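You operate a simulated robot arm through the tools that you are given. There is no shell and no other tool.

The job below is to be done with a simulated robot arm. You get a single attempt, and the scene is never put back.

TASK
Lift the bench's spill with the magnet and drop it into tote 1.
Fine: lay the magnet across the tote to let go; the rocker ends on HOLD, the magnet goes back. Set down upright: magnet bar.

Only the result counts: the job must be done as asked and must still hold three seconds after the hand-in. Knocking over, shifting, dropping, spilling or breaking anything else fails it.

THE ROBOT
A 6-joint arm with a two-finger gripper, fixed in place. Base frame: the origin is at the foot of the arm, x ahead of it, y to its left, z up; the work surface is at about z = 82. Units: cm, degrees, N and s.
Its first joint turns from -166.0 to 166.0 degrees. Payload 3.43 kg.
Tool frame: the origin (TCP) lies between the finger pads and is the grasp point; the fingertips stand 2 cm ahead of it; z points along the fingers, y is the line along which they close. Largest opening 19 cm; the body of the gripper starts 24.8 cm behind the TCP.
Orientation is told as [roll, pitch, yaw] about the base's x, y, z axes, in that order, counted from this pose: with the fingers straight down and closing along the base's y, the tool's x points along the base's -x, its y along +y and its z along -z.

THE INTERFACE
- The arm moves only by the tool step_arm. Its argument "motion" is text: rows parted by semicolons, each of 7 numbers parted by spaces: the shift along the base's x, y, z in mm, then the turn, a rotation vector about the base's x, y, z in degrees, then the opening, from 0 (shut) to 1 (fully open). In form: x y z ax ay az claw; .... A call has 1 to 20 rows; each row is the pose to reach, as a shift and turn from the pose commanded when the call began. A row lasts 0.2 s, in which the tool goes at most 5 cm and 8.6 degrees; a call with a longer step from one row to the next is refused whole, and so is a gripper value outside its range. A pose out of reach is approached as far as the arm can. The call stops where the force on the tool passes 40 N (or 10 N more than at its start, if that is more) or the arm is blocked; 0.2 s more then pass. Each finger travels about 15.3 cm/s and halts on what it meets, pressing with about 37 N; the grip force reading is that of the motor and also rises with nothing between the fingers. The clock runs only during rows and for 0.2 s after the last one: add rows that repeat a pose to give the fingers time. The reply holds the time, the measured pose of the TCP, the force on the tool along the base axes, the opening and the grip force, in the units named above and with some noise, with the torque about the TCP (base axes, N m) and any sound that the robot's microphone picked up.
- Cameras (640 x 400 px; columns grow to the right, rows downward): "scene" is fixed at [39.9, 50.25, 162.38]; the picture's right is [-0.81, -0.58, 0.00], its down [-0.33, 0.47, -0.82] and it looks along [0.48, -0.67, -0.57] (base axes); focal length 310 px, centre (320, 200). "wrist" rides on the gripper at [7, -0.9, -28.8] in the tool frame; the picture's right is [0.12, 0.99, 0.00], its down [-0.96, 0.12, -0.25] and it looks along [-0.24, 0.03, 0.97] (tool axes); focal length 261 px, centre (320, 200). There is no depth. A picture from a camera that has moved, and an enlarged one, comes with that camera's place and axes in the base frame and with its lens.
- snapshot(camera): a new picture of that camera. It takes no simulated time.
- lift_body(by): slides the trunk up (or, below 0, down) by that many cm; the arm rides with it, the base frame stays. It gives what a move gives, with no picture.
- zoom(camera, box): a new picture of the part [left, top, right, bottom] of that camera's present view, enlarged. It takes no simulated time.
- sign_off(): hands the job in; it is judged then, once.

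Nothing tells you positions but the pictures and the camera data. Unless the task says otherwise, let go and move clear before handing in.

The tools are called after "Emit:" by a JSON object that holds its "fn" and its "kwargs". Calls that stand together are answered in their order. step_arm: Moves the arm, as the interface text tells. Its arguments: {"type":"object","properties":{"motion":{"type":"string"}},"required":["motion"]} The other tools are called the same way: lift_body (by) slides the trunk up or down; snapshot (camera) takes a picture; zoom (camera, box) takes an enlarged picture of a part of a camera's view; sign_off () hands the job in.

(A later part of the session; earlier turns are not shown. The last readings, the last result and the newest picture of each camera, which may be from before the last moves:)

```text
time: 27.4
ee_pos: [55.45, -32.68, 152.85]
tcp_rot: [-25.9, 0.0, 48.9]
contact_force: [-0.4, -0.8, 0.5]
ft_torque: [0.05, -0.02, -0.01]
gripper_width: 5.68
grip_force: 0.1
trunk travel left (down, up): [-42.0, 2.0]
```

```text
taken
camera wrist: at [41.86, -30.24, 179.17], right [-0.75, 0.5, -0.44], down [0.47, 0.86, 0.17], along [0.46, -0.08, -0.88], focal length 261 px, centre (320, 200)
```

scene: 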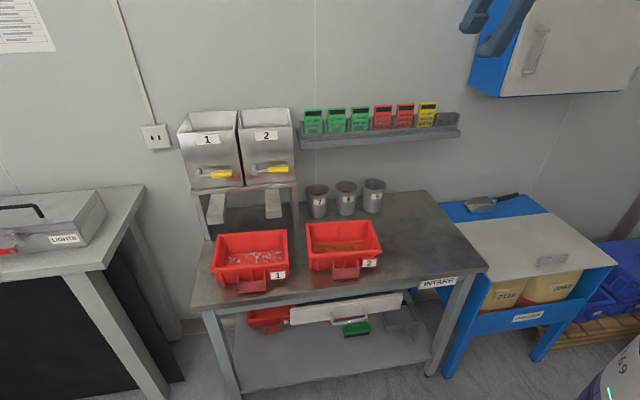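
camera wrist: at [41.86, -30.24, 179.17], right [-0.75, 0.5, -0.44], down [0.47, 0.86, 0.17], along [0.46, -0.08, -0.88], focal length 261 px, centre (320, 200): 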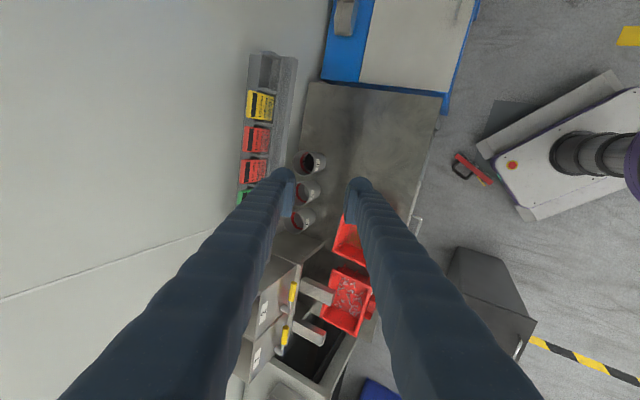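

The bar now lies on the floor between the bench and the robot's base. I enlarge to see its posture, and whether the bits are still on it.

Emit:
{"fn": "zoom", "kwargs": {"camera": "wrist", "box": [430, 130, 520, 200]}}

Emit:
{"fn": "zoom", "kwargs": {"camera": "wrist", "box": [380, 80, 640, 260]}}

Emit:
{"fn": "zoom", "kwargs": {"camera": "scene", "box": [380, 200, 540, 400]}}

```text
5.71 times, centred on (475, 165) of wrist
camera zoom: at [41.86, -30.24, 179.17], right [-0.75, 0.5, -0.44], down [0.47, 0.86, 0.17], along [0.46, -0.08, -0.88], focal length 1489 px, centre (-566, 400)
```

zoom: 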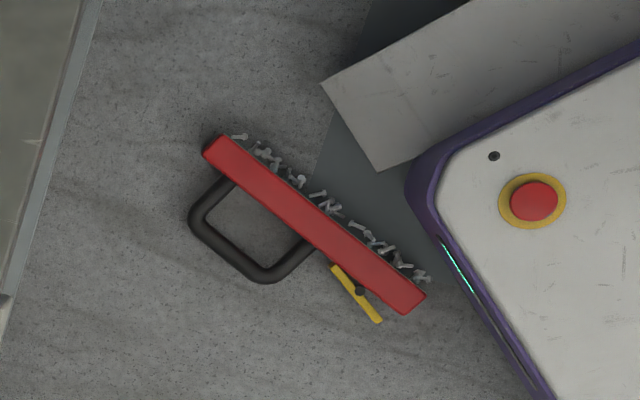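

```text
2.22 times, centred on (510, 170) of wrist
camera zoom: at [41.86, -30.24, 179.17], right [-0.75, 0.5, -0.44], down [0.47, 0.86, 0.17], along [0.46, -0.08, -0.88], focal length 579 px, centre (-102, 267)
```

zoom: 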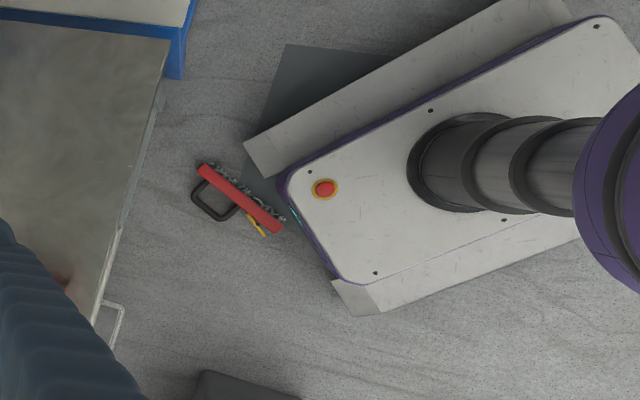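

```text
2.00 times, centred on (460, 300) of scene
camera zoom: at [39.9, 50.25, 162.38], right [-0.81, -0.58, 0.0], down [-0.33, 0.47, -0.82], along [0.48, -0.67, -0.57], focal length 620 px, centre (40, 0)
```

zoom: 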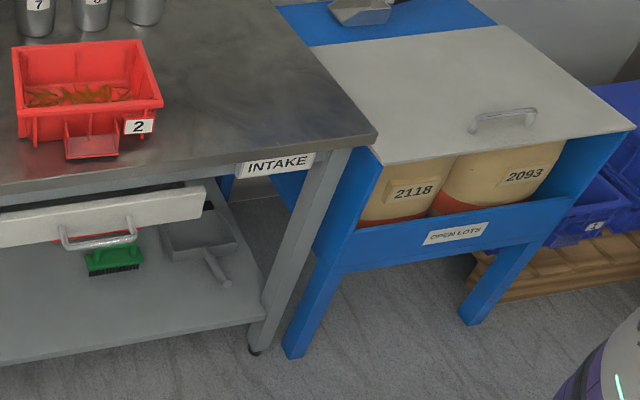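

The bar lies on its side on the floor near (35, -14), handle toward the bench, rocker still on HOLD and the bits still clinging along its underside. I'll look more closely at it and search for stray bits.

Emit:
{"fn": "zoom", "kwargs": {"camera": "wrist", "box": [448, 145, 498, 190]}}

Emit:
{"fn": "zoom", "kwargs": {"camera": "wrist", "box": [280, 70, 480, 220]}}

Emit:
{"fn": "zoom", "kwargs": {"camera": "wrist", "box": [400, 130, 500, 230]}}

```text
8.89 times, centred on (473, 168) of wrist
camera zoom: at [41.86, -30.24, 179.17], right [-0.75, 0.5, -0.44], down [0.47, 0.86, 0.17], along [0.46, -0.08, -0.88], focal length 2317 px, centre (-1040, 489)
```

zoom: 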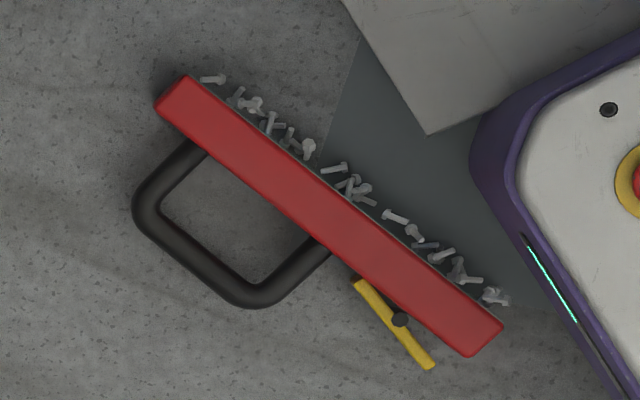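

```text
2.67 times, centred on (380, 145) of wrist
camera zoom: at [41.86, -30.24, 179.17], right [-0.75, 0.5, -0.44], down [0.47, 0.86, 0.17], along [0.46, -0.08, -0.88], focal length 695 px, centre (160, 347)
```

zoom: 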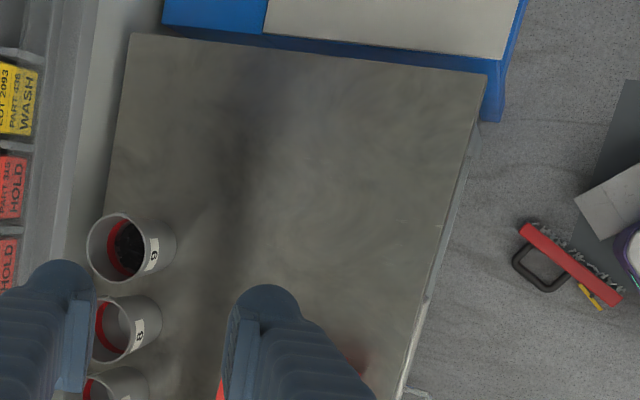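

```text
4.00 times, centred on (450, 180) of wrist
camera zoom: at [41.86, -30.24, 179.17], right [-0.75, 0.5, -0.44], down [0.47, 0.86, 0.17], along [0.46, -0.08, -0.88], focal length 1043 px, centre (-200, 280)
```

zoom: 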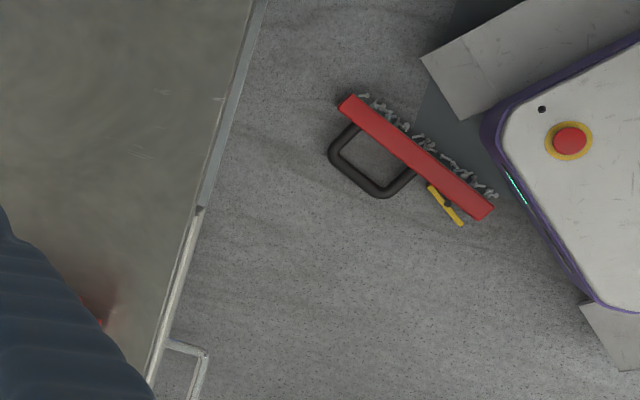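

The bits sit evenly along the whole underside, so later the bar must lie lengthwise over tote 1. First I must recover it: I bring the tool upright and over the spot in front of the bench, then turn it to match the bar's direction on the floor.

Emit:
{"fn": "step_arm", "kwargs": {"motion": "-20 30 -20 4.27 4.9 0 0.5; -45 60 -40 8.55 9.8 0 0.5; -70 95 -60 12.8 14.7 0 0.5; -95 130 -80 17.1 19.6 0 0.5; -125 173 -100 17.1 19.6 0 0.5; -125 173 -100 17.1 19.6 0 0.5"}}

```text
refused: row 5 steps farther than a row can; nothing moved
```

Emit:
{"fn": "step_arm", "kwargs": {"motion": "-20 28 -16 4.27 4.9 0 0.5; -41 57 -33 8.55 9.8 0 0.5; -62 86 -50 12.8 14.7 0 0.5; -83 115 -67 17.1 19.6 0 0.5; -104 144 -84 17.1 19.6 0 0.5; -125 173 -100 17.1 19.6 0 0.5; -125 173 -100 17.1 19.6 0 0.5"}}

```text
time: 29.0
ee_pos: [42.9, -15.35, 142.22]
tcp_rot: [1.0, 0.2, 48.8]
contact_force: [-0.6, 0.1, 0.4]
ft_torque: [-0.04, -0.1, 0.0]
gripper_width: 9.49
grip_force: 0.2
trunk travel left (down, up): [-42.0, 2.0]
```

The tool is upright above the spot, at z 142. Now I turn it by about -120° to line up with the bar on the floor.

Emit:
{"fn": "step_arm", "kwargs": {"motion": "0 0 0 0 0 -8 0.5; 0 0 0 0 0 -16 0.5; 0 0 0 0 0 -24 0.5; 0 0 0 0 0 -32 0.5; 0 0 0 0 0 -40 0.5; 0 0 0 0 0 -48 0.5; 0 0 0 0 0 -56 0.5; 0 0 0 0 0 -64 0.5; 0 0 0 0 0 -72 0.5; 0 0 0 0 0 -80 0.5; 0 0 0 0 0 -88 0.5; 0 0 0 0 0 -96 0.5; 0 0 0 0 0 -104 0.5; 0 0 0 0 0 -112 0.5; 0 0 0 0 0 -120 0.5; 0 0 0 0 0 -120 0.5"}}

Emit:
{"fn": "snapshot", "kwargs": {"camera": "wrist"}}

Emit:
{"fn": "snapshot", "kwargs": {"camera": "scene"}}

```text
time: 32.4
ee_pos: [43.13, -15.08, 142.46]
tcp_rot: [-0.8, 0.4, -71.2]
contact_force: [0.6, 0.7, -0.1]
ft_torque: [0.01, 0.0, 0.0]
gripper_width: 9.5
grip_force: 0.0
trunk travel left (down, up): [-42.0, 2.0]
```

```text
taken
camera wrist: at [40.63, -8.83, 171.18], right [0.9, 0.43, -0.01], down [0.42, -0.87, 0.24], along [0.09, -0.22, -0.97], focal length 261 px, centre (320, 200)
```

wrist: 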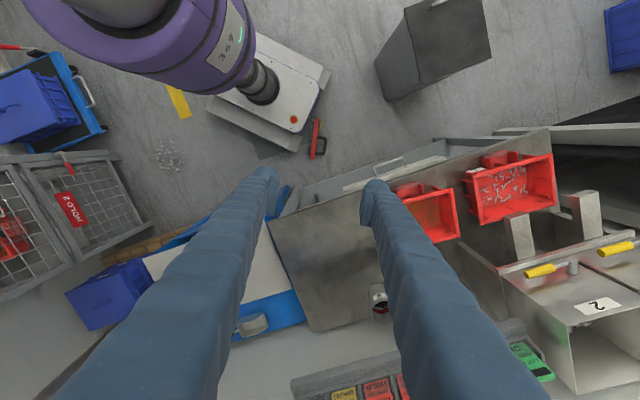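

```text
taken
```

scene: 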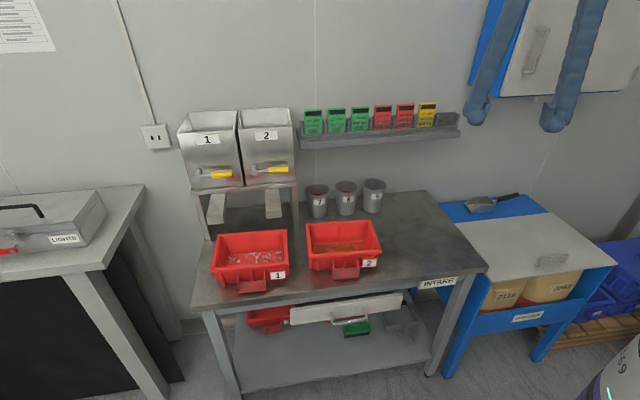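

I notice a separate floor spill far off to the robot's right, which must be left alone. The bar is visible ahead near the base; I lower the trunk to get down toward the floor.

Emit:
{"fn": "lift_body", "kwargs": {"by": -42}}

Emit:
{"fn": "snapshot", "kwargs": {"camera": "wrist"}}

Emit:
{"fn": "snapshot", "kwargs": {"camera": "scene"}}

```text
refused: -42 is not a number from -40 to 40
```

```text
taken
camera wrist: at [40.63, -8.83, 171.18], right [0.9, 0.43, -0.01], down [0.42, -0.87, 0.24], along [0.09, -0.22, -0.97], focal length 261 px, centre (320, 200)
```

wrist: 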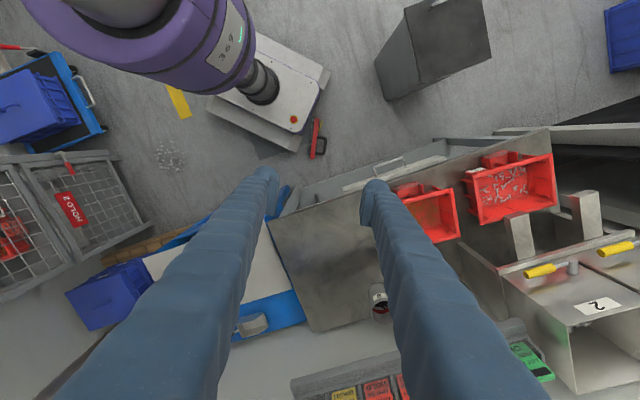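

```text
taken
```

scene: 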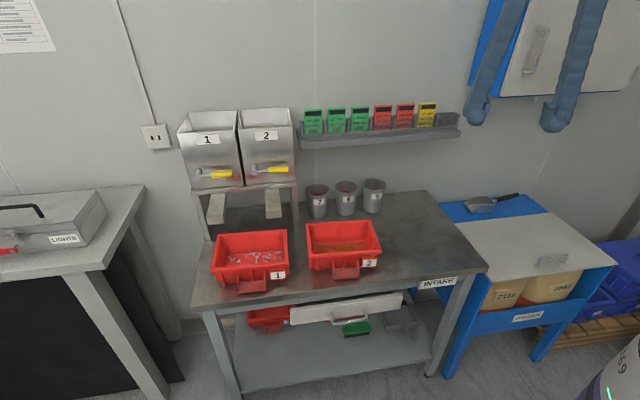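

The call was limited to 40; the tool stays at v≈41 cm, well in front of the bench edge. Lowering 40.

Emit:
{"fn": "lift_body", "kwargs": {"by": -40}}

Emit:
{"fn": "snapshot", "kwargs": {"camera": "wrist"}}

Emit:
{"fn": "snapshot", "kwargs": {"camera": "scene"}}

```text
time: 36.2
ee_pos: [43.19, -15.11, 102.63]
tcp_rot: [-0.4, 0.2, -71.1]
contact_force: [-0.5, -0.1, 0.5]
ft_torque: [0.01, 0.02, 0.02]
gripper_width: 9.51
grip_force: 0.1
trunk travel left (down, up): [-2.0, 42.0]
```

```text
taken
camera wrist: at [40.45, -8.81, 131.42], right [0.9, 0.43, -0.01], down [0.42, -0.87, 0.24], along [0.1, -0.22, -0.97], focal length 261 px, centre (320, 200)
```

wrist: 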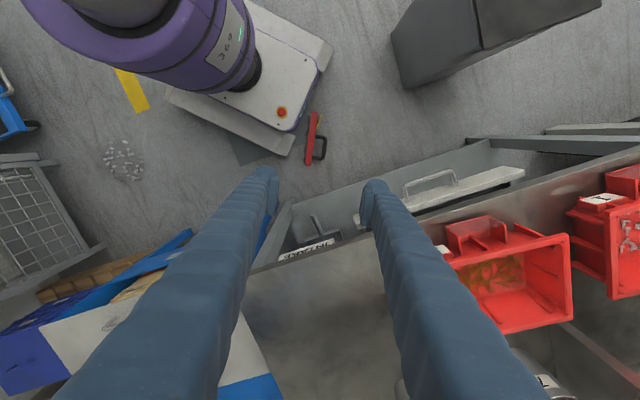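

```text
taken
```

scene: 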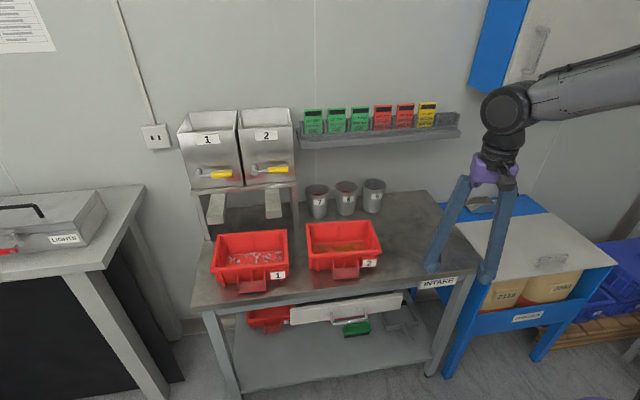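

The gripper hangs in front of the bench at z 102.6. I refine the bar's position before descending.

Emit:
{"fn": "zoom", "kwargs": {"camera": "wrist", "box": [270, 95, 370, 180]}}

```text
4.71 times, centred on (320, 138) of wrist
camera zoom: at [40.45, -8.81, 131.42], right [0.9, 0.43, -0.01], down [0.42, -0.87, 0.24], along [0.1, -0.22, -0.97], focal length 1227 px, centre (320, 494)
```

zoom: 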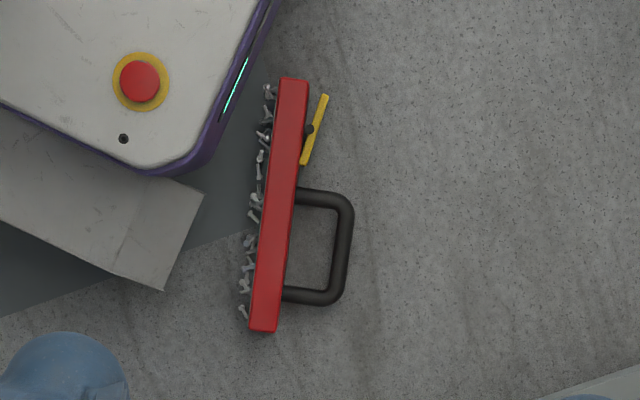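

The bar's handle rod is now well located: grasp point about (43.5, -11.4), rod along -72°, roughly 3 cm above the floor. I descend in stages toward it, keeping clear of the base.

Emit:
{"fn": "step_arm", "kwargs": {"motion": "1 10 -40 0 0 -0.5 0.5; 2 20 -80 0 0 -0.9 0.5; 3 30 -120 0 0 -0.9 0.5; 3 37 -160 0 0 -0.9 0.5; 3 37 -200 0 0 -0.9 0.5; 3 37 -240 0 0 -0.9 0.5; 3 37 -280 0 0 -0.9 0.5; 3 37 -320 0 0 -0.9 0.5; 3 37 -360 0 0 -0.9 0.5; 3 37 -400 0 0 -0.9 0.5; 3 37 -440 0 0 -0.9 0.5; 3 37 -480 0 0 -0.9 0.5; 3 37 -520 0 0 -0.9 0.5; 3 37 -520 0 0 -0.9 0.5"}}

Emit:
{"fn": "snapshot", "kwargs": {"camera": "wrist"}}

Emit:
{"fn": "snapshot", "kwargs": {"camera": "scene"}}

```text
time: 39.2
ee_pos: [43.4, -11.51, 50.86]
tcp_rot: [-0.1, -0.2, -72.0]
contact_force: [0.7, -0.6, -0.4]
ft_torque: [0.04, 0.06, 0.0]
gripper_width: 9.48
grip_force: 0.1
trunk travel left (down, up): [-2.0, 42.0]
```

```text
taken
camera wrist: at [40.57, -5.05, 79.69], right [0.91, 0.42, 0.0], down [0.41, -0.88, 0.25], along [0.1, -0.23, -0.97], focal length 261 px, centre (320, 200)
```

wrist: 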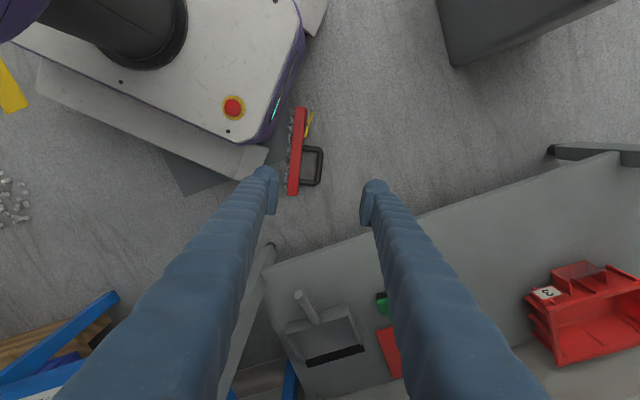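

```text
taken
```

scene: 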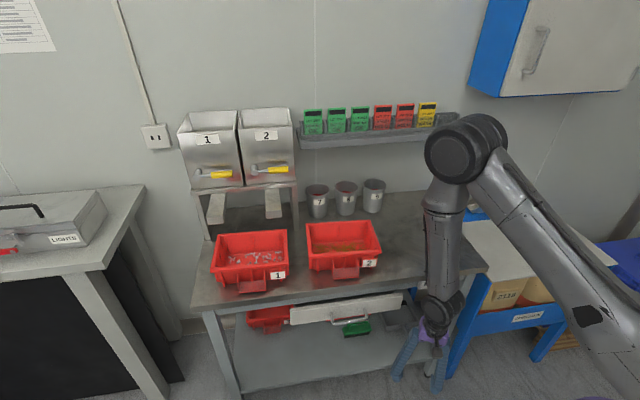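

Descent goes well; z is 50.9. One more close look at the handle before going to the floor.

Emit:
{"fn": "zoom", "kwargs": {"camera": "wrist", "box": [260, 90, 360, 210]}}

```text
3.33 times, centred on (310, 150) of wrist
camera zoom: at [40.57, -5.05, 79.69], right [0.91, 0.42, 0.0], down [0.41, -0.88, 0.25], along [0.1, -0.23, -0.97], focal length 869 px, centre (353, 367)
```

zoom: 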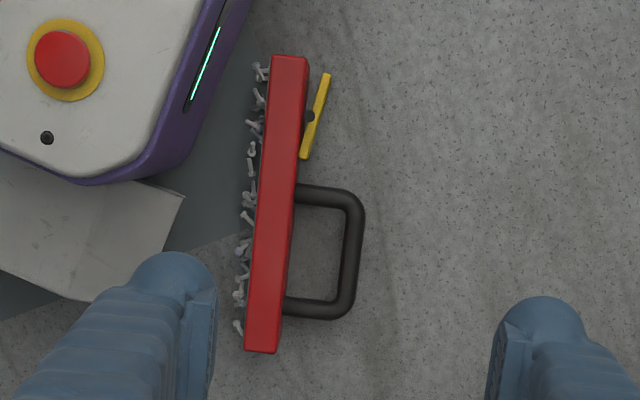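

The rod is at about (43.7, -11.8). I narrow the opening to under 5 cm and descend to z ≈ 10 for a final alignment check.

Emit:
{"fn": "step_arm", "kwargs": {"motion": "1 -1 -40 0 0 0 0.4; 2 -2 -80 0 0 0 0.25; 2.6 -2.6 -120 0 0 0 0.25; 2.6 -2.6 -160 0 0 0 0.25; 2.6 -2.6 -200 0 0 0 0.25; 2.6 -2.6 -240 0 0 0 0.25; 2.6 -2.6 -280 0 0 0 0.25; 2.6 -2.6 -320 0 0 0 0.25; 2.6 -2.6 -360 0 0 0 0.25; 2.6 -2.6 -400 0 0 0 0.25; 2.6 -2.6 -400 0 0 0 0.25; 2.6 -2.6 -400 0 0 0 0.25"}}

Emit:
{"fn": "snapshot", "kwargs": {"camera": "wrist"}}

Emit:
{"fn": "zoom", "kwargs": {"camera": "wrist", "box": [240, 100, 400, 260]}}

```text
time: 41.8
ee_pos: [43.45, -11.89, 10.92]
tcp_rot: [0.0, -0.2, -72.0]
contact_force: [0.5, 0.2, -0.4]
ft_torque: [0.01, 0.02, -0.05]
gripper_width: 4.77
grip_force: 0.0
trunk travel left (down, up): [-2.0, 42.0]
```

```text
taken
camera wrist: at [40.66, -5.39, 39.63], right [0.91, 0.42, 0.0], down [0.41, -0.88, 0.25], along [0.1, -0.23, -0.97], focal length 261 px, centre (320, 200)
```

wrist: 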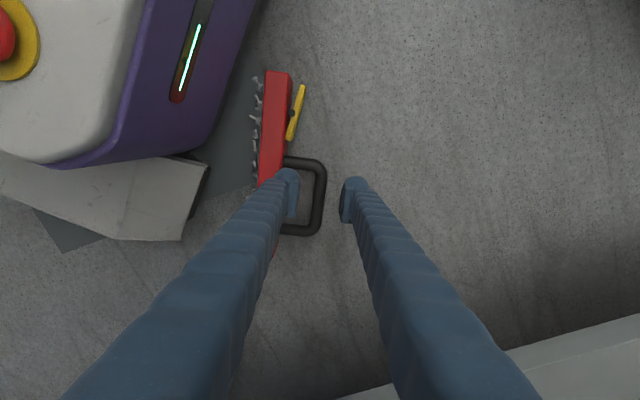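

```text
2.50 times, centred on (320, 180) of wrist
camera zoom: at [40.66, -5.39, 39.63], right [0.91, 0.42, 0.0], down [0.41, -0.88, 0.25], along [0.1, -0.23, -0.97], focal length 652 px, centre (320, 250)
```

zoom: 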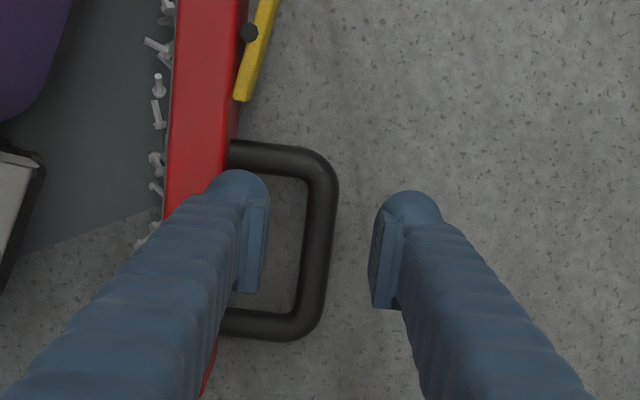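

The fingers straddle the rod nicely, only 2 mm off. I make that correction and lower to about z 3, with the tips just above the floor.

Emit:
{"fn": "step_arm", "kwargs": {"motion": "2.3 0.8 -20 0 0 0 0.25; 2.3 0.8 -40 0 0 0 0.25; 2.3 0.8 -55 0 0 0 0.25; 2.3 0.8 -65 0 0 0 0.25; 2.3 0.8 -72 0 0 0 0.25; 2.3 0.8 -78 0 0 0 0.25; 2.3 0.8 -78 0 0 0 0.25"}}

Emit:
{"fn": "zoom", "kwargs": {"camera": "wrist", "box": [240, 100, 400, 260]}}

```text
time: 43.1
ee_pos: [44.64, -12.14, 3.94]
tcp_rot: [0.5, -0.5, -72.2]
contact_force: [2.5, -1.9, 1.7]
ft_torque: [-0.04, 0.07, 0.09]
gripper_width: 4.64
grip_force: 0.1
trunk travel left (down, up): [-2.0, 42.0]
stopped in row 6: the force on the tool passed its limit at 45 N (the readings are from after the stop); the commanded pose is now the measured one
```

```text
2.50 times, centred on (320, 180) of wrist
camera zoom: at [41.47, -5.49, 32.56], right [0.91, 0.42, 0.01], down [0.4, -0.88, 0.26], along [0.12, -0.23, -0.97], focal length 652 px, centre (320, 250)
```

zoom: 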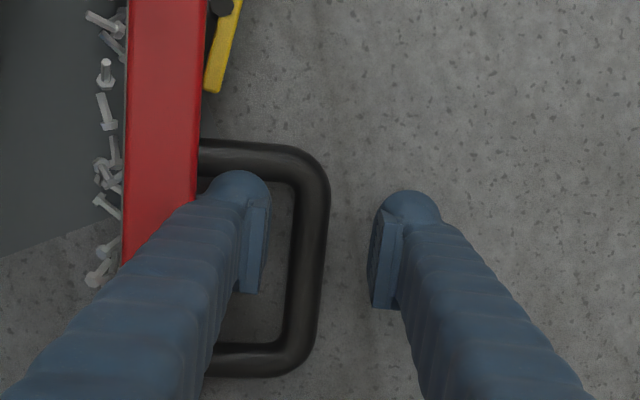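

The descent stopped on contact — probably the inner finger touched the handle's post or the bar's edge. I back up a little, shift along the rod away from the post, re-centre, and narrow the opening.

Emit:
{"fn": "step_arm", "kwargs": {"motion": "0 0 20 0.2 0.3 0.2 0.24; -1 -5 40 0.32 0.63 0.3 0.2; -1 -9.8 45 0.32 0.63 0.3 0.2; -1 -9.8 45 0.32 0.63 0.3 0.2"}}

Emit:
{"fn": "zoom", "kwargs": {"camera": "wrist", "box": [240, 100, 400, 260]}}

Emit:
{"fn": "snapshot", "kwargs": {"camera": "wrist"}}

```text
time: 44.1
ee_pos: [44.57, -13.11, 8.38]
tcp_rot: [-0.1, 0.0, -71.8]
contact_force: [0.2, -0.4, -0.1]
ft_torque: [0.02, 0.05, -0.01]
gripper_width: 3.81
grip_force: 0.1
trunk travel left (down, up): [-2.0, 42.0]
```

```text
2.50 times, centred on (320, 180) of wrist
camera zoom: at [41.66, -6.67, 37.18], right [0.91, 0.42, 0.0], down [0.41, -0.88, 0.25], along [0.1, -0.22, -0.97], focal length 652 px, centre (320, 250)
```

zoom: 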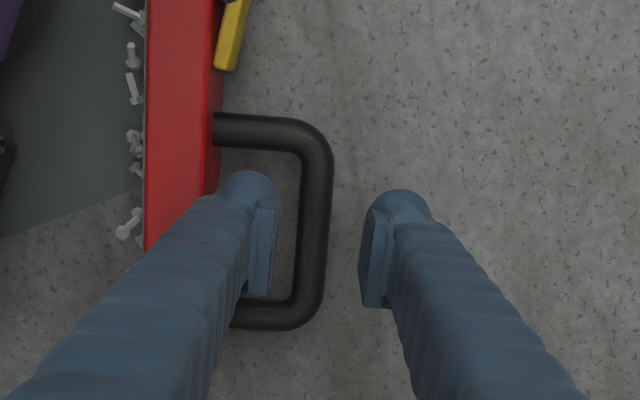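

```text
taken
camera wrist: at [41.66, -6.67, 37.18], right [0.91, 0.42, 0.0], down [0.41, -0.88, 0.25], along [0.1, -0.22, -0.97], focal length 261 px, centre (320, 200)
```

wrist: 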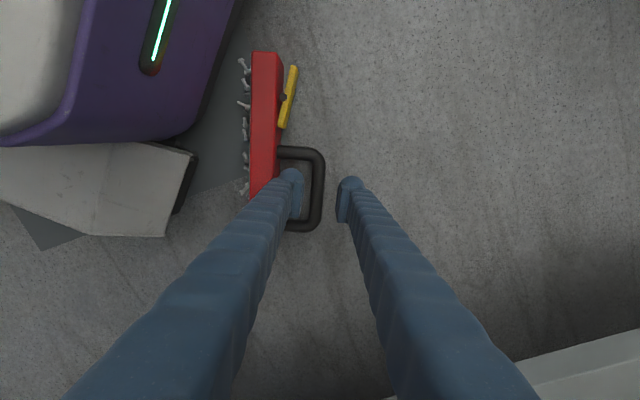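

Now centred well, with space on all sides. Lowering slowly to about z 3.9 this time.

Emit:
{"fn": "step_arm", "kwargs": {"motion": "-3 4.3 -10 0 0 0 0.2; -3 4.3 -20 0 0 0 0.2; -3 4.3 -30 0 0 0 0.2; -3 4.3 -37 0 0 0 0.2; -3 4.3 -41 0 0 0 0.2; -3 4.3 -45 0 0 0 0.2; -3 4.3 -45 0 0 0 0.2"}}

Emit:
{"fn": "zoom", "kwargs": {"camera": "wrist", "box": [240, 100, 400, 260]}}

```text
time: 45.7
ee_pos: [44.08, -12.6, 3.87]
tcp_rot: [0.1, 0.1, -71.8]
contact_force: [-0.1, 0.6, 0.7]
ft_torque: [0.01, 0.0, 0.0]
gripper_width: 3.8
grip_force: 0.1
trunk travel left (down, up): [-2.0, 42.0]
```

```text
2.50 times, centred on (320, 180) of wrist
camera zoom: at [41.24, -6.19, 32.66], right [0.91, 0.42, 0.0], down [0.41, -0.88, 0.25], along [0.1, -0.22, -0.97], focal length 652 px, centre (320, 250)
```

zoom: 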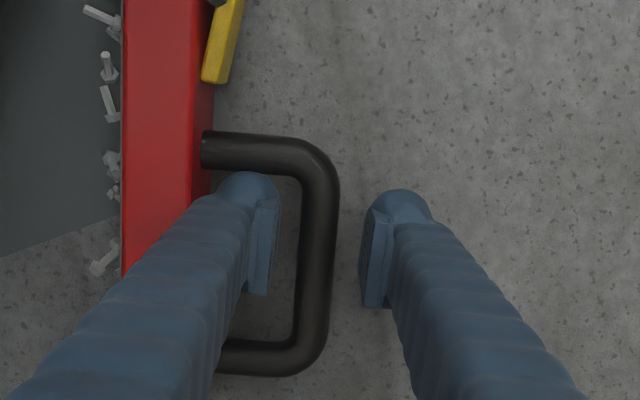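

No contact and the rod is centred between the pads, about 1 cm below the grasp point. I go down 8 mm more, then close.

Emit:
{"fn": "step_arm", "kwargs": {"motion": "0 0 -3 0 0 0 0.2; 0 0 -6 0 0 0 0.2; 0 0 -9 0 0 0 0.2; 0 0 -9 0 0 0 0.2"}}

```text
time: 46.7
ee_pos: [44.1, -12.7, 2.92]
tcp_rot: [0.0, 0.0, -71.8]
contact_force: [-0.3, 0.7, 0.4]
ft_torque: [0.0, 0.01, 0.02]
gripper_width: 3.79
grip_force: 0.1
trunk travel left (down, up): [-2.0, 42.0]
```

Emit:
{"fn": "step_arm", "kwargs": {"motion": "0 0 0 0 0 0 0.1; 0 0 0 0 0 0 0; 0 0 0 0 0 0 0; 0 0 0 0 0 0 0; 0 0 0 0 0 0 0"}}

Emit:
{"fn": "zoom", "kwargs": {"camera": "wrist", "box": [240, 60, 400, 260]}}

```text
time: 47.9
ee_pos: [44.06, -12.66, 3.0]
tcp_rot: [-0.1, 0.0, -71.7]
contact_force: [0.4, 1.7, 1.2]
ft_torque: [-0.09, -0.04, -0.18]
gripper_width: 1.4
grip_force: 36.6
trunk travel left (down, up): [-2.0, 42.0]
```

```text
2.00 times, centred on (320, 160) of wrist
camera zoom: at [41.24, -6.21, 31.73], right [0.91, 0.42, 0.0], down [0.41, -0.88, 0.25], along [0.1, -0.22, -0.97], focal length 521 px, centre (320, 280)
```

zoom: 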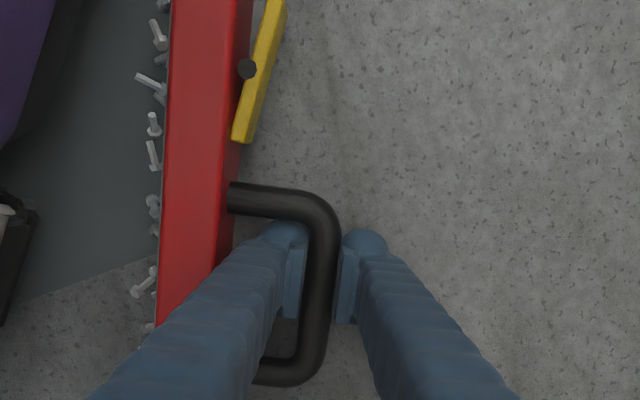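

The rod is gripped at 37 N. I lift very gently by 2 cm to see how the bar behaves.

Emit:
{"fn": "step_arm", "kwargs": {"motion": "0 0 2 0 0 0 0; 0 0 5 0 0 0 0; 0 0 8 0 0 0 0; 0 0 12 0 0 0 0; 0 0 16 0 0 0 0; 0 0 20 0 0 0 0; 0 0 20 0 0 0 0"}}

Emit:
{"fn": "snapshot", "kwargs": {"camera": "wrist"}}

Emit:
{"fn": "zoom", "kwargs": {"camera": "wrist", "box": [230, 40, 400, 260]}}

```text
time: 49.5
ee_pos: [44.36, -12.58, 5.02]
tcp_rot: [0.0, 0.0, -71.8]
contact_force: [0.0, -1.4, -1.1]
ft_torque: [-0.11, -0.06, 0.06]
gripper_width: 1.36
grip_force: 37.2
trunk travel left (down, up): [-2.0, 42.0]
```

```text
taken
camera wrist: at [41.34, -6.2, 33.75], right [0.91, 0.42, 0.0], down [0.41, -0.88, 0.25], along [0.1, -0.22, -0.97], focal length 261 px, centre (320, 200)
```

wrist: 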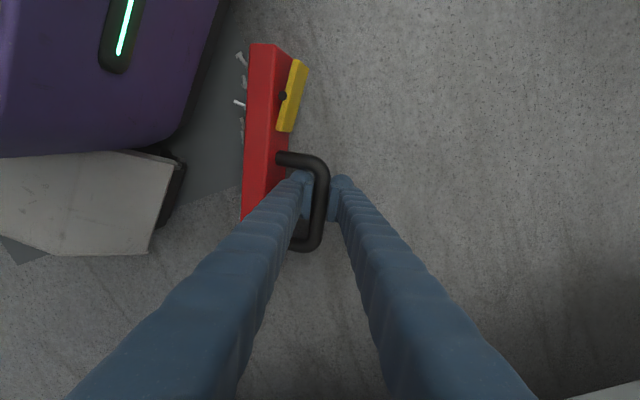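

```text
1.82 times, centred on (315, 150) of wrist
camera zoom: at [41.34, -6.2, 33.75], right [0.91, 0.42, 0.0], down [0.41, -0.88, 0.25], along [0.1, -0.22, -0.97], focal length 474 px, centre (329, 291)
```

zoom: 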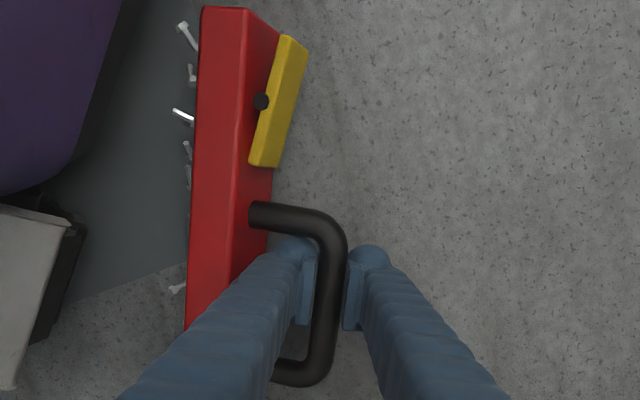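

The bar is pivoting upright in the grip as I lift, just as hoped. I keep rising slowly until it hangs free.

Emit:
{"fn": "step_arm", "kwargs": {"motion": "-2 0 6 0 0 0 0; -4 0 12 0 0 0 0; -6 0 18 0 0 0 0; -8 0 25 0 0 0 0; -8 0 32 0 0 0 0; -8 0 40 0 0 0 0; -8 0 48 0 0 0 0; -8 0 56 0 0 0 0; -8 0 64 0 0 0 0; -8 0 64 0 0 0 0"}}

Emit:
{"fn": "snapshot", "kwargs": {"camera": "wrist"}}

Emit:
{"fn": "zoom", "kwargs": {"camera": "wrist", "box": [230, 40, 400, 260]}}

```text
time: 51.7
ee_pos: [43.24, -12.41, 11.38]
tcp_rot: [0.1, 0.0, -71.7]
contact_force: [-0.8, 0.2, -7.9]
ft_torque: [-0.05, -0.33, 0.01]
gripper_width: 1.32
grip_force: 36.5
trunk travel left (down, up): [-2.0, 42.0]
```

```text
taken
camera wrist: at [40.45, -6.14, 40.15], right [0.91, 0.42, 0.0], down [0.41, -0.88, 0.25], along [0.1, -0.22, -0.97], focal length 261 px, centre (320, 200)
```

wrist: 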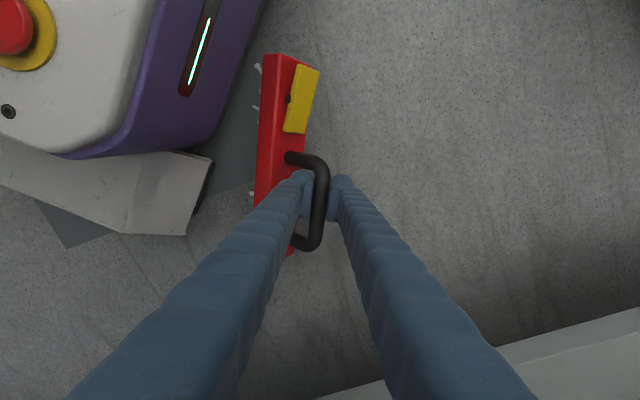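

```text
1.82 times, centred on (315, 150) of wrist
camera zoom: at [40.45, -6.14, 40.15], right [0.91, 0.42, 0.0], down [0.41, -0.88, 0.25], along [0.1, -0.22, -0.97], focal length 474 px, centre (329, 291)
```

zoom: 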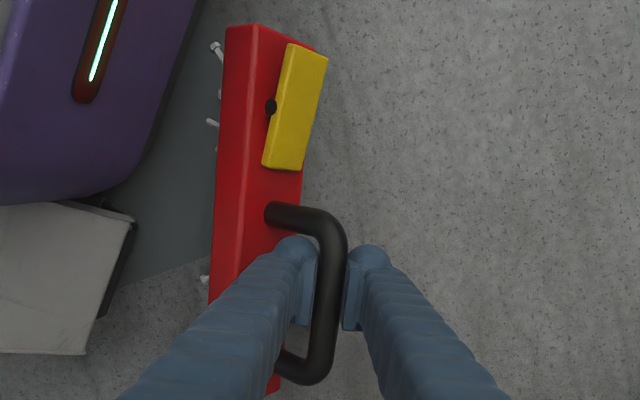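

The bar hangs free at about 45°, held by friction. I'll raise slowly while leaning the tool toward the robot, which brings the bar upright and puts a finger partly beneath the rod for a safer hold.

Emit:
{"fn": "step_arm", "kwargs": {"motion": "0 0 3 0.3 -0.95 0 0; 0 0 7 0.94 -2.85 0 0; 0 0 12 1.56 -4.75 0 0; 0 0 18 2.18 -6.65 0 0; 0 0 24 2.8 -8.55 0 0; 0 0 30 3.4 -10.45 0 0; 0 0 36 4.06 -12.35 0 0; 0 0 42 4.7 -14.25 0 0; 0 0 48 5.3 -16.15 0 0; 0 0 54 5.9 -18 0 0; 0 0 60 6.24 -19 0 0; 0 0 64 6.24 -19 0 0; 0 0 66 6.24 -19 0 0; 0 0 66 6.24 -19 0 0"}}

Emit:
{"fn": "zoom", "kwargs": {"camera": "wrist", "box": [230, 40, 400, 260]}}

```text
time: 54.7
ee_pos: [43.09, -12.03, 18.12]
tcp_rot: [20.1, -0.4, -71.5]
contact_force: [0.2, -0.4, -5.9]
ft_torque: [-0.07, -0.22, 0.01]
gripper_width: 1.36
grip_force: 37.0
trunk travel left (down, up): [-2.0, 42.0]
```

```text
1.82 times, centred on (315, 150) of wrist
camera zoom: at [30.87, -8.68, 44.85], right [0.85, 0.41, 0.34], down [0.33, -0.9, 0.28], along [0.42, -0.12, -0.9], focal length 474 px, centre (329, 291)
```

zoom: 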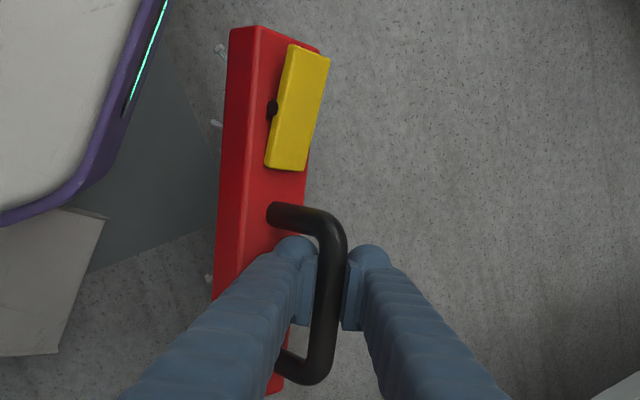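

Leaning works: the bar follows the tool and the torque falls. Next a smooth 20 cm rise with the trunk.

Emit:
{"fn": "lift_body", "kwargs": {"by": 20}}

Emit:
{"fn": "zoom", "kwargs": {"camera": "wrist", "box": [230, 40, 400, 260]}}

```text
time: 56.8
ee_pos: [43.37, -12.46, 38.11]
tcp_rot: [20.1, 0.0, -71.8]
contact_force: [-0.2, 0.5, -7.2]
ft_torque: [-0.05, -0.22, 0.0]
gripper_width: 1.34
grip_force: 36.6
trunk travel left (down, up): [-22.0, 22.0]
```

```text
1.82 times, centred on (315, 150) of wrist
camera zoom: at [31.22, -9.17, 64.73], right [0.85, 0.4, 0.34], down [0.32, -0.91, 0.27], along [0.42, -0.12, -0.9], focal length 474 px, centre (329, 291)
```

zoom: 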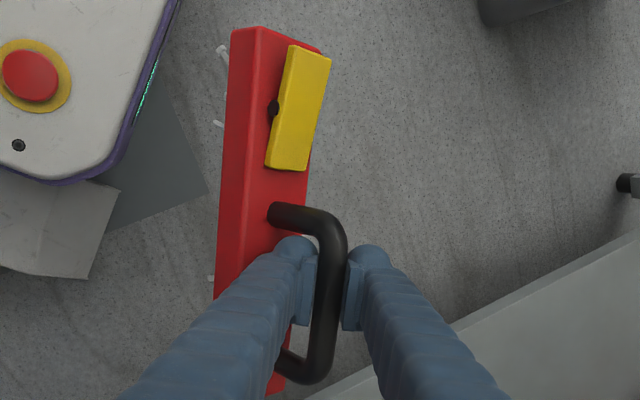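

The hold is stable. I use the rest of the trunk travel to rise further.

Emit:
{"fn": "lift_body", "kwargs": {"by": 20}}

Emit:
{"fn": "snapshot", "kwargs": {"camera": "scene"}}

Emit:
{"fn": "snapshot", "kwargs": {"camera": "wrist"}}

```text
time: 59.0
ee_pos: [43.33, -12.47, 57.93]
tcp_rot: [20.0, -0.2, -71.7]
contact_force: [-0.5, 0.1, -6.4]
ft_torque: [-0.06, -0.2, 0.0]
gripper_width: 1.35
grip_force: 37.1
trunk travel left (down, up): [-42.0, 2.0]
```

```text
taken
```

scene: 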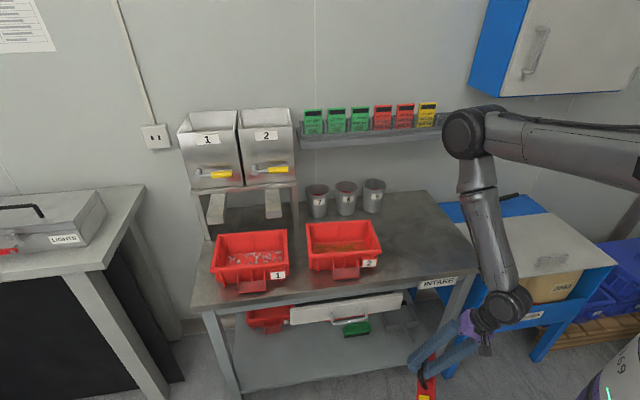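

```text
taken
camera wrist: at [31.25, -9.17, 84.73], right [0.85, 0.4, 0.34], down [0.32, -0.91, 0.27], along [0.42, -0.12, -0.9], focal length 261 px, centre (320, 200)
```

wrist: 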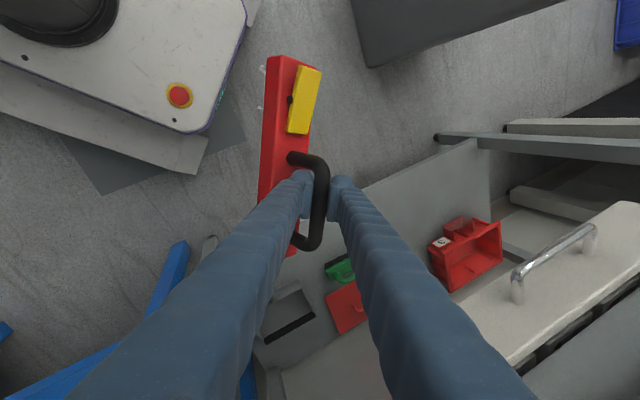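

All steady. Now the arm itself raises the bar in slow steps up to about z 83 first.

Emit:
{"fn": "step_arm", "kwargs": {"motion": "0 0 2 0 0 0 0; 0 0 6 0 0 0 0; 0 0 12 0 0 0 0; 0 0 20 0 0 0 0; 0 0 30 0 0 0 0; 0 0 41 0 0 0 0; 0 0 53 0 0 0 0; 0 0 66 0 0 0 0; 0 0 79 0 0 0 0; 0 0 92 0 0 0 0; 0 0 105 0 0 0 0; 0 0 118 0 0 0 0; 0 0 131 0 0 0 0; 0 0 144 0 0 0 0; 0 0 157 0 0 0 0; 0 0 170 0 0 0 0; 0 0 183 0 0 0 0; 0 0 196 0 0 0 0; 0 0 209 0 0 0 0; 0 0 222 0 0 0 0"}}

```text
time: 63.2
ee_pos: [43.39, -12.38, 80.19]
tcp_rot: [19.9, 0.0, -71.6]
contact_force: [0.6, -0.1, -6.8]
ft_torque: [-0.05, -0.23, -0.03]
gripper_width: 1.35
grip_force: 36.9
trunk travel left (down, up): [-42.0, 2.0]
```

Good. Continuing the slow rise to about z 108.

Emit:
{"fn": "step_arm", "kwargs": {"motion": "0 0 3 0 0 0 0; 0 0 9 0 0 0 0; 0 0 18 0 0 0 0; 0 0 30 0 0 0 0; 0 0 44 0 0 0 0; 0 0 59 0 0 0 0; 0 0 74 0 0 0 0; 0 0 89 0 0 0 0; 0 0 104 0 0 0 0; 0 0 119 0 0 0 0; 0 0 134 0 0 0 0; 0 0 149 0 0 0 0; 0 0 164 0 0 0 0; 0 0 179 0 0 0 0; 0 0 194 0 0 0 0; 0 0 209 0 0 0 0; 0 0 224 0 0 0 0; 0 0 239 0 0 0 0; 0 0 254 0 0 0 0; 0 0 268 0 0 0 0"}}

Emit:
{"fn": "snapshot", "kwargs": {"camera": "scene"}}

Emit:
{"fn": "snapshot", "kwargs": {"camera": "wrist"}}

```text
time: 67.4
ee_pos: [49.11, -15.37, 107.43]
tcp_rot: [19.4, 0.8, -71.4]
contact_force: [-2.7, 2.1, -5.7]
ft_torque: [-0.27, -0.41, -0.08]
gripper_width: 1.38
grip_force: 37.1
out of reach, approached as far as the arm can: row 4, 5, 6, 7, 8, 9, 10, 11, 12, 13, 14, 15, 16, 17, 18, 19, 20
trunk travel left (down, up): [-42.0, 2.0]
```

```text
taken
```

scene: 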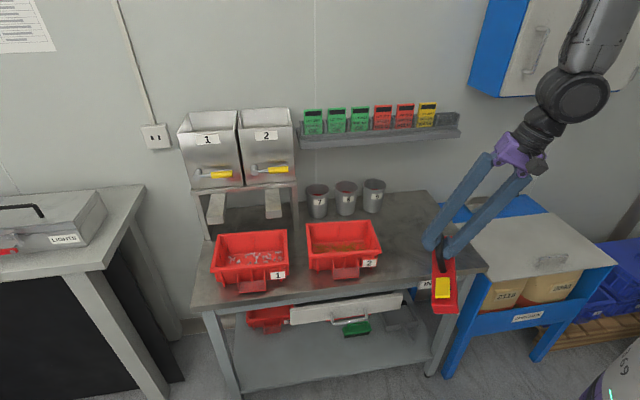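

```text
taken
camera wrist: at [37.42, -12.43, 134.39], right [0.85, 0.41, 0.33], down [0.33, -0.91, 0.26], along [0.4, -0.11, -0.91], focal length 261 px, centre (320, 200)
```

wrist: 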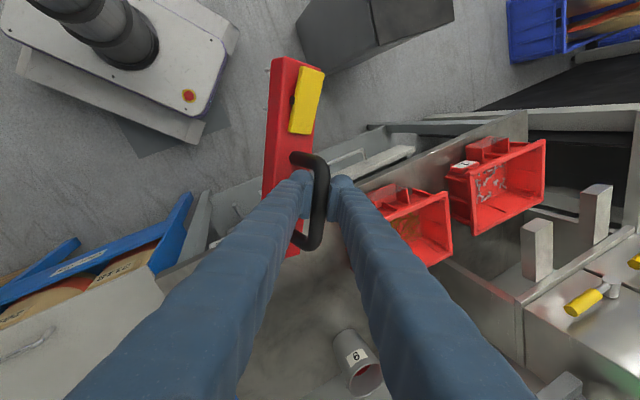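

The arm drifted outward because it was too close to its inner reach limit, but the bar is safe at z 107. I now carry it slowly over the free right part of the bench, leaning further so the bar hangs upright, to set it down there and regrip properly.

Emit:
{"fn": "step_arm", "kwargs": {"motion": "20 -15 0 0 0 0 0; 40 -30 0 0 0 0 0; 50 -40 0 0 0 0 0; 58 -52 2 0.3 -0.95 0 0; 66 -66 4 0.6 -1.9 0 0; 74 -82 6 1 -3 0 0; 82 -98 8 1.4 -4.2 0 0; 90 -115 8 1.8 -5.4 0 0; 98 -132 8 2.2 -6.6 0 0; 106 -149 8 2.6 -7.8 0 0; 114 -166 8 3 -9 0 0; 122 -183 8 3.4 -10.2 0 0; 130 -200 8 3.8 -11.4 0 0; 138 -217 8 4.2 -12.6 0 0; 146 -234 8 4.6 -13.8 0 0; 154 -251 8 5 -15 0 0; 162 -268 8 5.4 -16.2 0 0; 170 -285 8 5.8 -17.4 0 0; 177 -300 8 6.2 -18.6 0 0; 183 -312 8 6.6 -19.8 0 0"}}

Emit:
{"fn": "snapshot", "kwargs": {"camera": "wrist"}}

Emit:
{"fn": "snapshot", "kwargs": {"camera": "scene"}}

```text
time: 71.6
ee_pos: [67.54, -47.26, 108.25]
tcp_rot: [40.9, 0.1, -71.8]
contact_force: [0.1, 0.1, -6.9]
ft_torque: [-0.11, -0.08, 0.01]
gripper_width: 1.37
grip_force: 36.7
trunk travel left (down, up): [-42.0, 2.0]
```

```text
taken
camera wrist: at [46.97, -46.72, 129.41], right [0.68, 0.35, 0.65], down [0.23, -0.94, 0.26], along [0.7, -0.03, -0.71], focal length 261 px, centre (320, 200)
```

wrist: 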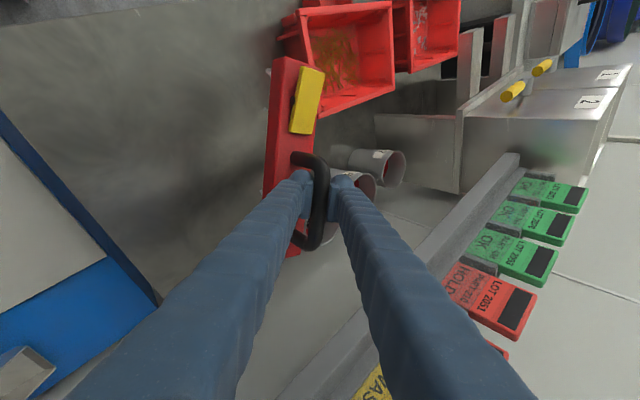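

```text
taken
```

scene: 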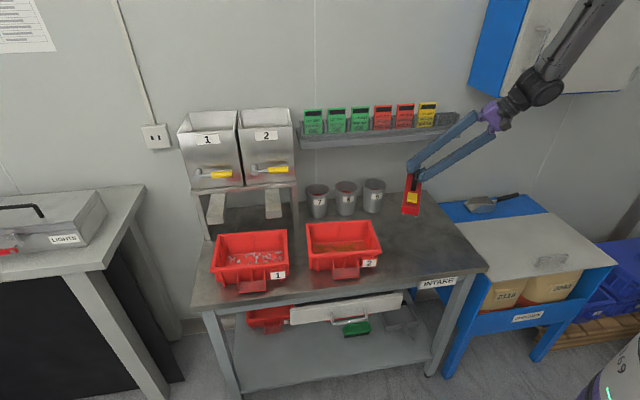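

The bar hangs nearly upright now, over (67.5, -47.3). I shift it back over the free area and lower gently toward the bench.

Emit:
{"fn": "step_arm", "kwargs": {"motion": "-3 2 -2 0 0 0 0; -8 5 -8 0 0 0 0; -15 9 -17 0 0 0 0; -23 13 -28 0 0 0 0; -31 18 -40 0 0 0 0; -39 22 -53 0 0 0 0; -47 27 -66 0 0 0 0; -53 30 -79 0 0 0 0; -58 33 -92 0 0 0 0; -58 33 -104 0 0 0 0; -58 33 -114 0 0 0 0; -58 33 -122 0 0 0 0; -58 33 -128 0 0 0 0; -58 33 -132 0 0 0 0; -58 33 -132 0 0 0 0"}}

Emit:
{"fn": "zoom", "kwargs": {"camera": "scene", "box": [360, 100, 480, 280]}}

Emit:
{"fn": "snapshot", "kwargs": {"camera": "wrist"}}

```text
time: 74.8
ee_pos: [61.64, -43.8, 95.08]
tcp_rot: [40.9, 0.2, -71.8]
contact_force: [-0.1, 0.1, -7.7]
ft_torque: [-0.14, -0.06, -0.01]
gripper_width: 1.36
grip_force: 36.8
trunk travel left (down, up): [-42.0, 2.0]
```

```text
2.22 times, centred on (420, 190) of scene
camera zoom: at [39.9, 50.25, 162.38], right [-0.81, -0.58, 0.0], down [-0.33, 0.47, -0.82], along [0.48, -0.67, -0.57], focal length 689 px, centre (98, 222)
```

zoom: 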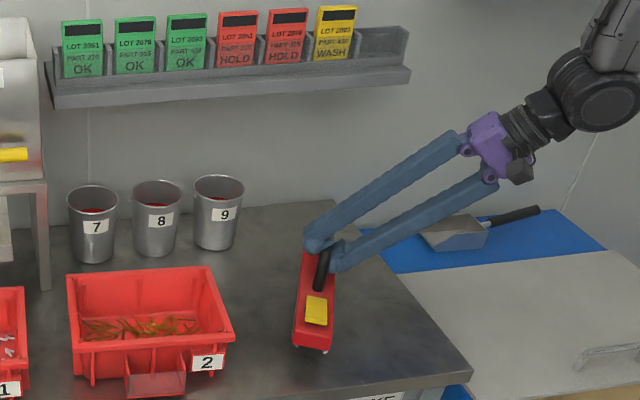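

```text
taken
camera wrist: at [41.09, -43.28, 116.28], right [0.68, 0.35, 0.65], down [0.23, -0.94, 0.26], along [0.7, -0.03, -0.71], focal length 261 px, centre (320, 200)
```

wrist: 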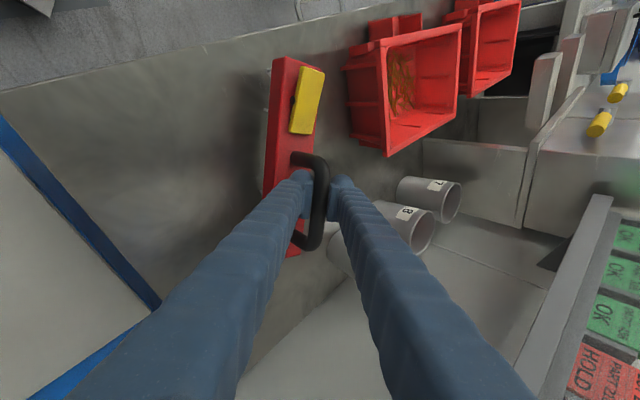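

The bar is level about its length and just above the bench. I lower it in fine steps until the bench takes the weight.

Emit:
{"fn": "step_arm", "kwargs": {"motion": "0 0 -5 0 0 0 0; 0 0 -11 0 0 0 0; 0 0 -17 0 0 0 0; 0 0 -23 0 0 0 0; 0 0 -28 0 0 0 0; 0 0 -32 0 0 0 0; 0 0 -35 0 0 0 0; 0 0 -35 0 0 0 0"}}

Emit:
{"fn": "zoom", "kwargs": {"camera": "scene", "box": [390, 190, 450, 250]}}

```text
time: 76.6
ee_pos: [61.52, -43.83, 91.53]
tcp_rot: [40.9, 0.2, -71.7]
contact_force: [1.0, 0.1, -6.5]
ft_torque: [-0.14, -0.08, 0.0]
gripper_width: 1.35
grip_force: 36.7
trunk travel left (down, up): [-42.0, 2.0]
```

```text
6.67 times, centred on (420, 220) of scene
camera zoom: at [39.9, 50.25, 162.38], right [-0.81, -0.58, 0.0], down [-0.33, 0.47, -0.82], along [0.48, -0.67, -0.57], focal length 2066 px, centre (-347, 67)
```

zoom: 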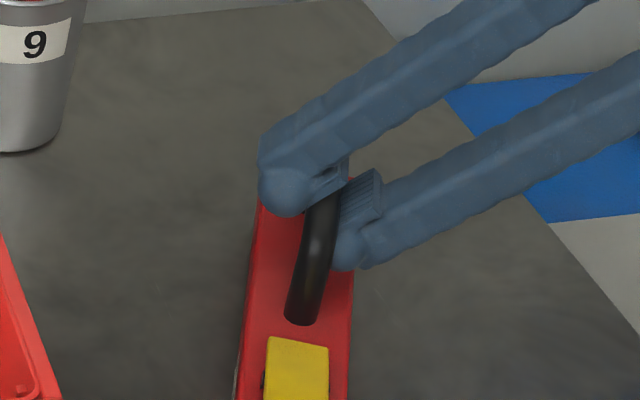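

Still free. Continuing down in 2 mm steps.

Emit:
{"fn": "step_arm", "kwargs": {"motion": "0 0 -2 0 0 0 0; 0 0 -4 0 0 0 0; 0 0 -6 0 0 0 0; 0 0 -8 0 0 0 0; 0 0 -8 0 0 0 0"}}

Emit:
{"fn": "zoom", "kwargs": {"camera": "scene", "box": [390, 200, 450, 260]}}

```text
time: 77.8
ee_pos: [61.66, -43.71, 90.73]
tcp_rot: [40.8, 0.1, -71.7]
contact_force: [-1.0, 0.1, -6.8]
ft_torque: [-0.14, -0.07, -0.01]
gripper_width: 1.35
grip_force: 37.1
trunk travel left (down, up): [-42.0, 2.0]
```

```text
6.67 times, centred on (420, 230) of scene
camera zoom: at [39.9, 50.25, 162.38], right [-0.81, -0.58, 0.0], down [-0.33, 0.47, -0.82], along [0.48, -0.67, -0.57], focal length 2066 px, centre (-347, 0)
```

zoom: 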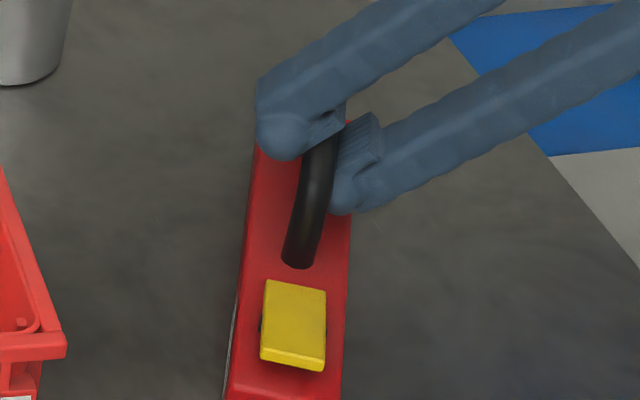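

Emit:
{"fn": "step_arm", "kwargs": {"motion": "0 0 -2 0 0 0 0; 0 0 -4 0 0 0 0; 0 0 -6 0 0 0 0; 0 0 -8 0 0 0 0; 0 0 -8 0 0 0 0"}}

Emit:
{"fn": "zoom", "kwargs": {"camera": "scene", "box": [380, 200, 460, 270]}}

```text
time: 79.0
ee_pos: [61.94, -43.9, 90.4]
tcp_rot: [41.3, -0.1, -71.8]
contact_force: [-0.9, 1.8, 17.5]
ft_torque: [1.06, 0.32, 0.45]
gripper_width: 1.37
grip_force: 37.3
trunk travel left (down, up): [-42.0, 2.0]
stopped in row 5: the force on the tool passed its limit at 41 N (the readings are from after the stop); the commanded pose is now the measured one
```

```text
5.71 times, centred on (420, 235) of scene
camera zoom: at [39.9, 50.25, 162.38], right [-0.81, -0.58, 0.0], down [-0.33, 0.47, -0.82], along [0.48, -0.67, -0.57], focal length 1771 px, centre (-251, 0)
```

zoom: 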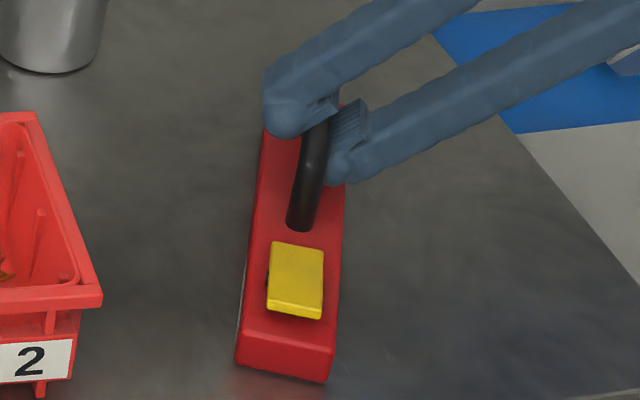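

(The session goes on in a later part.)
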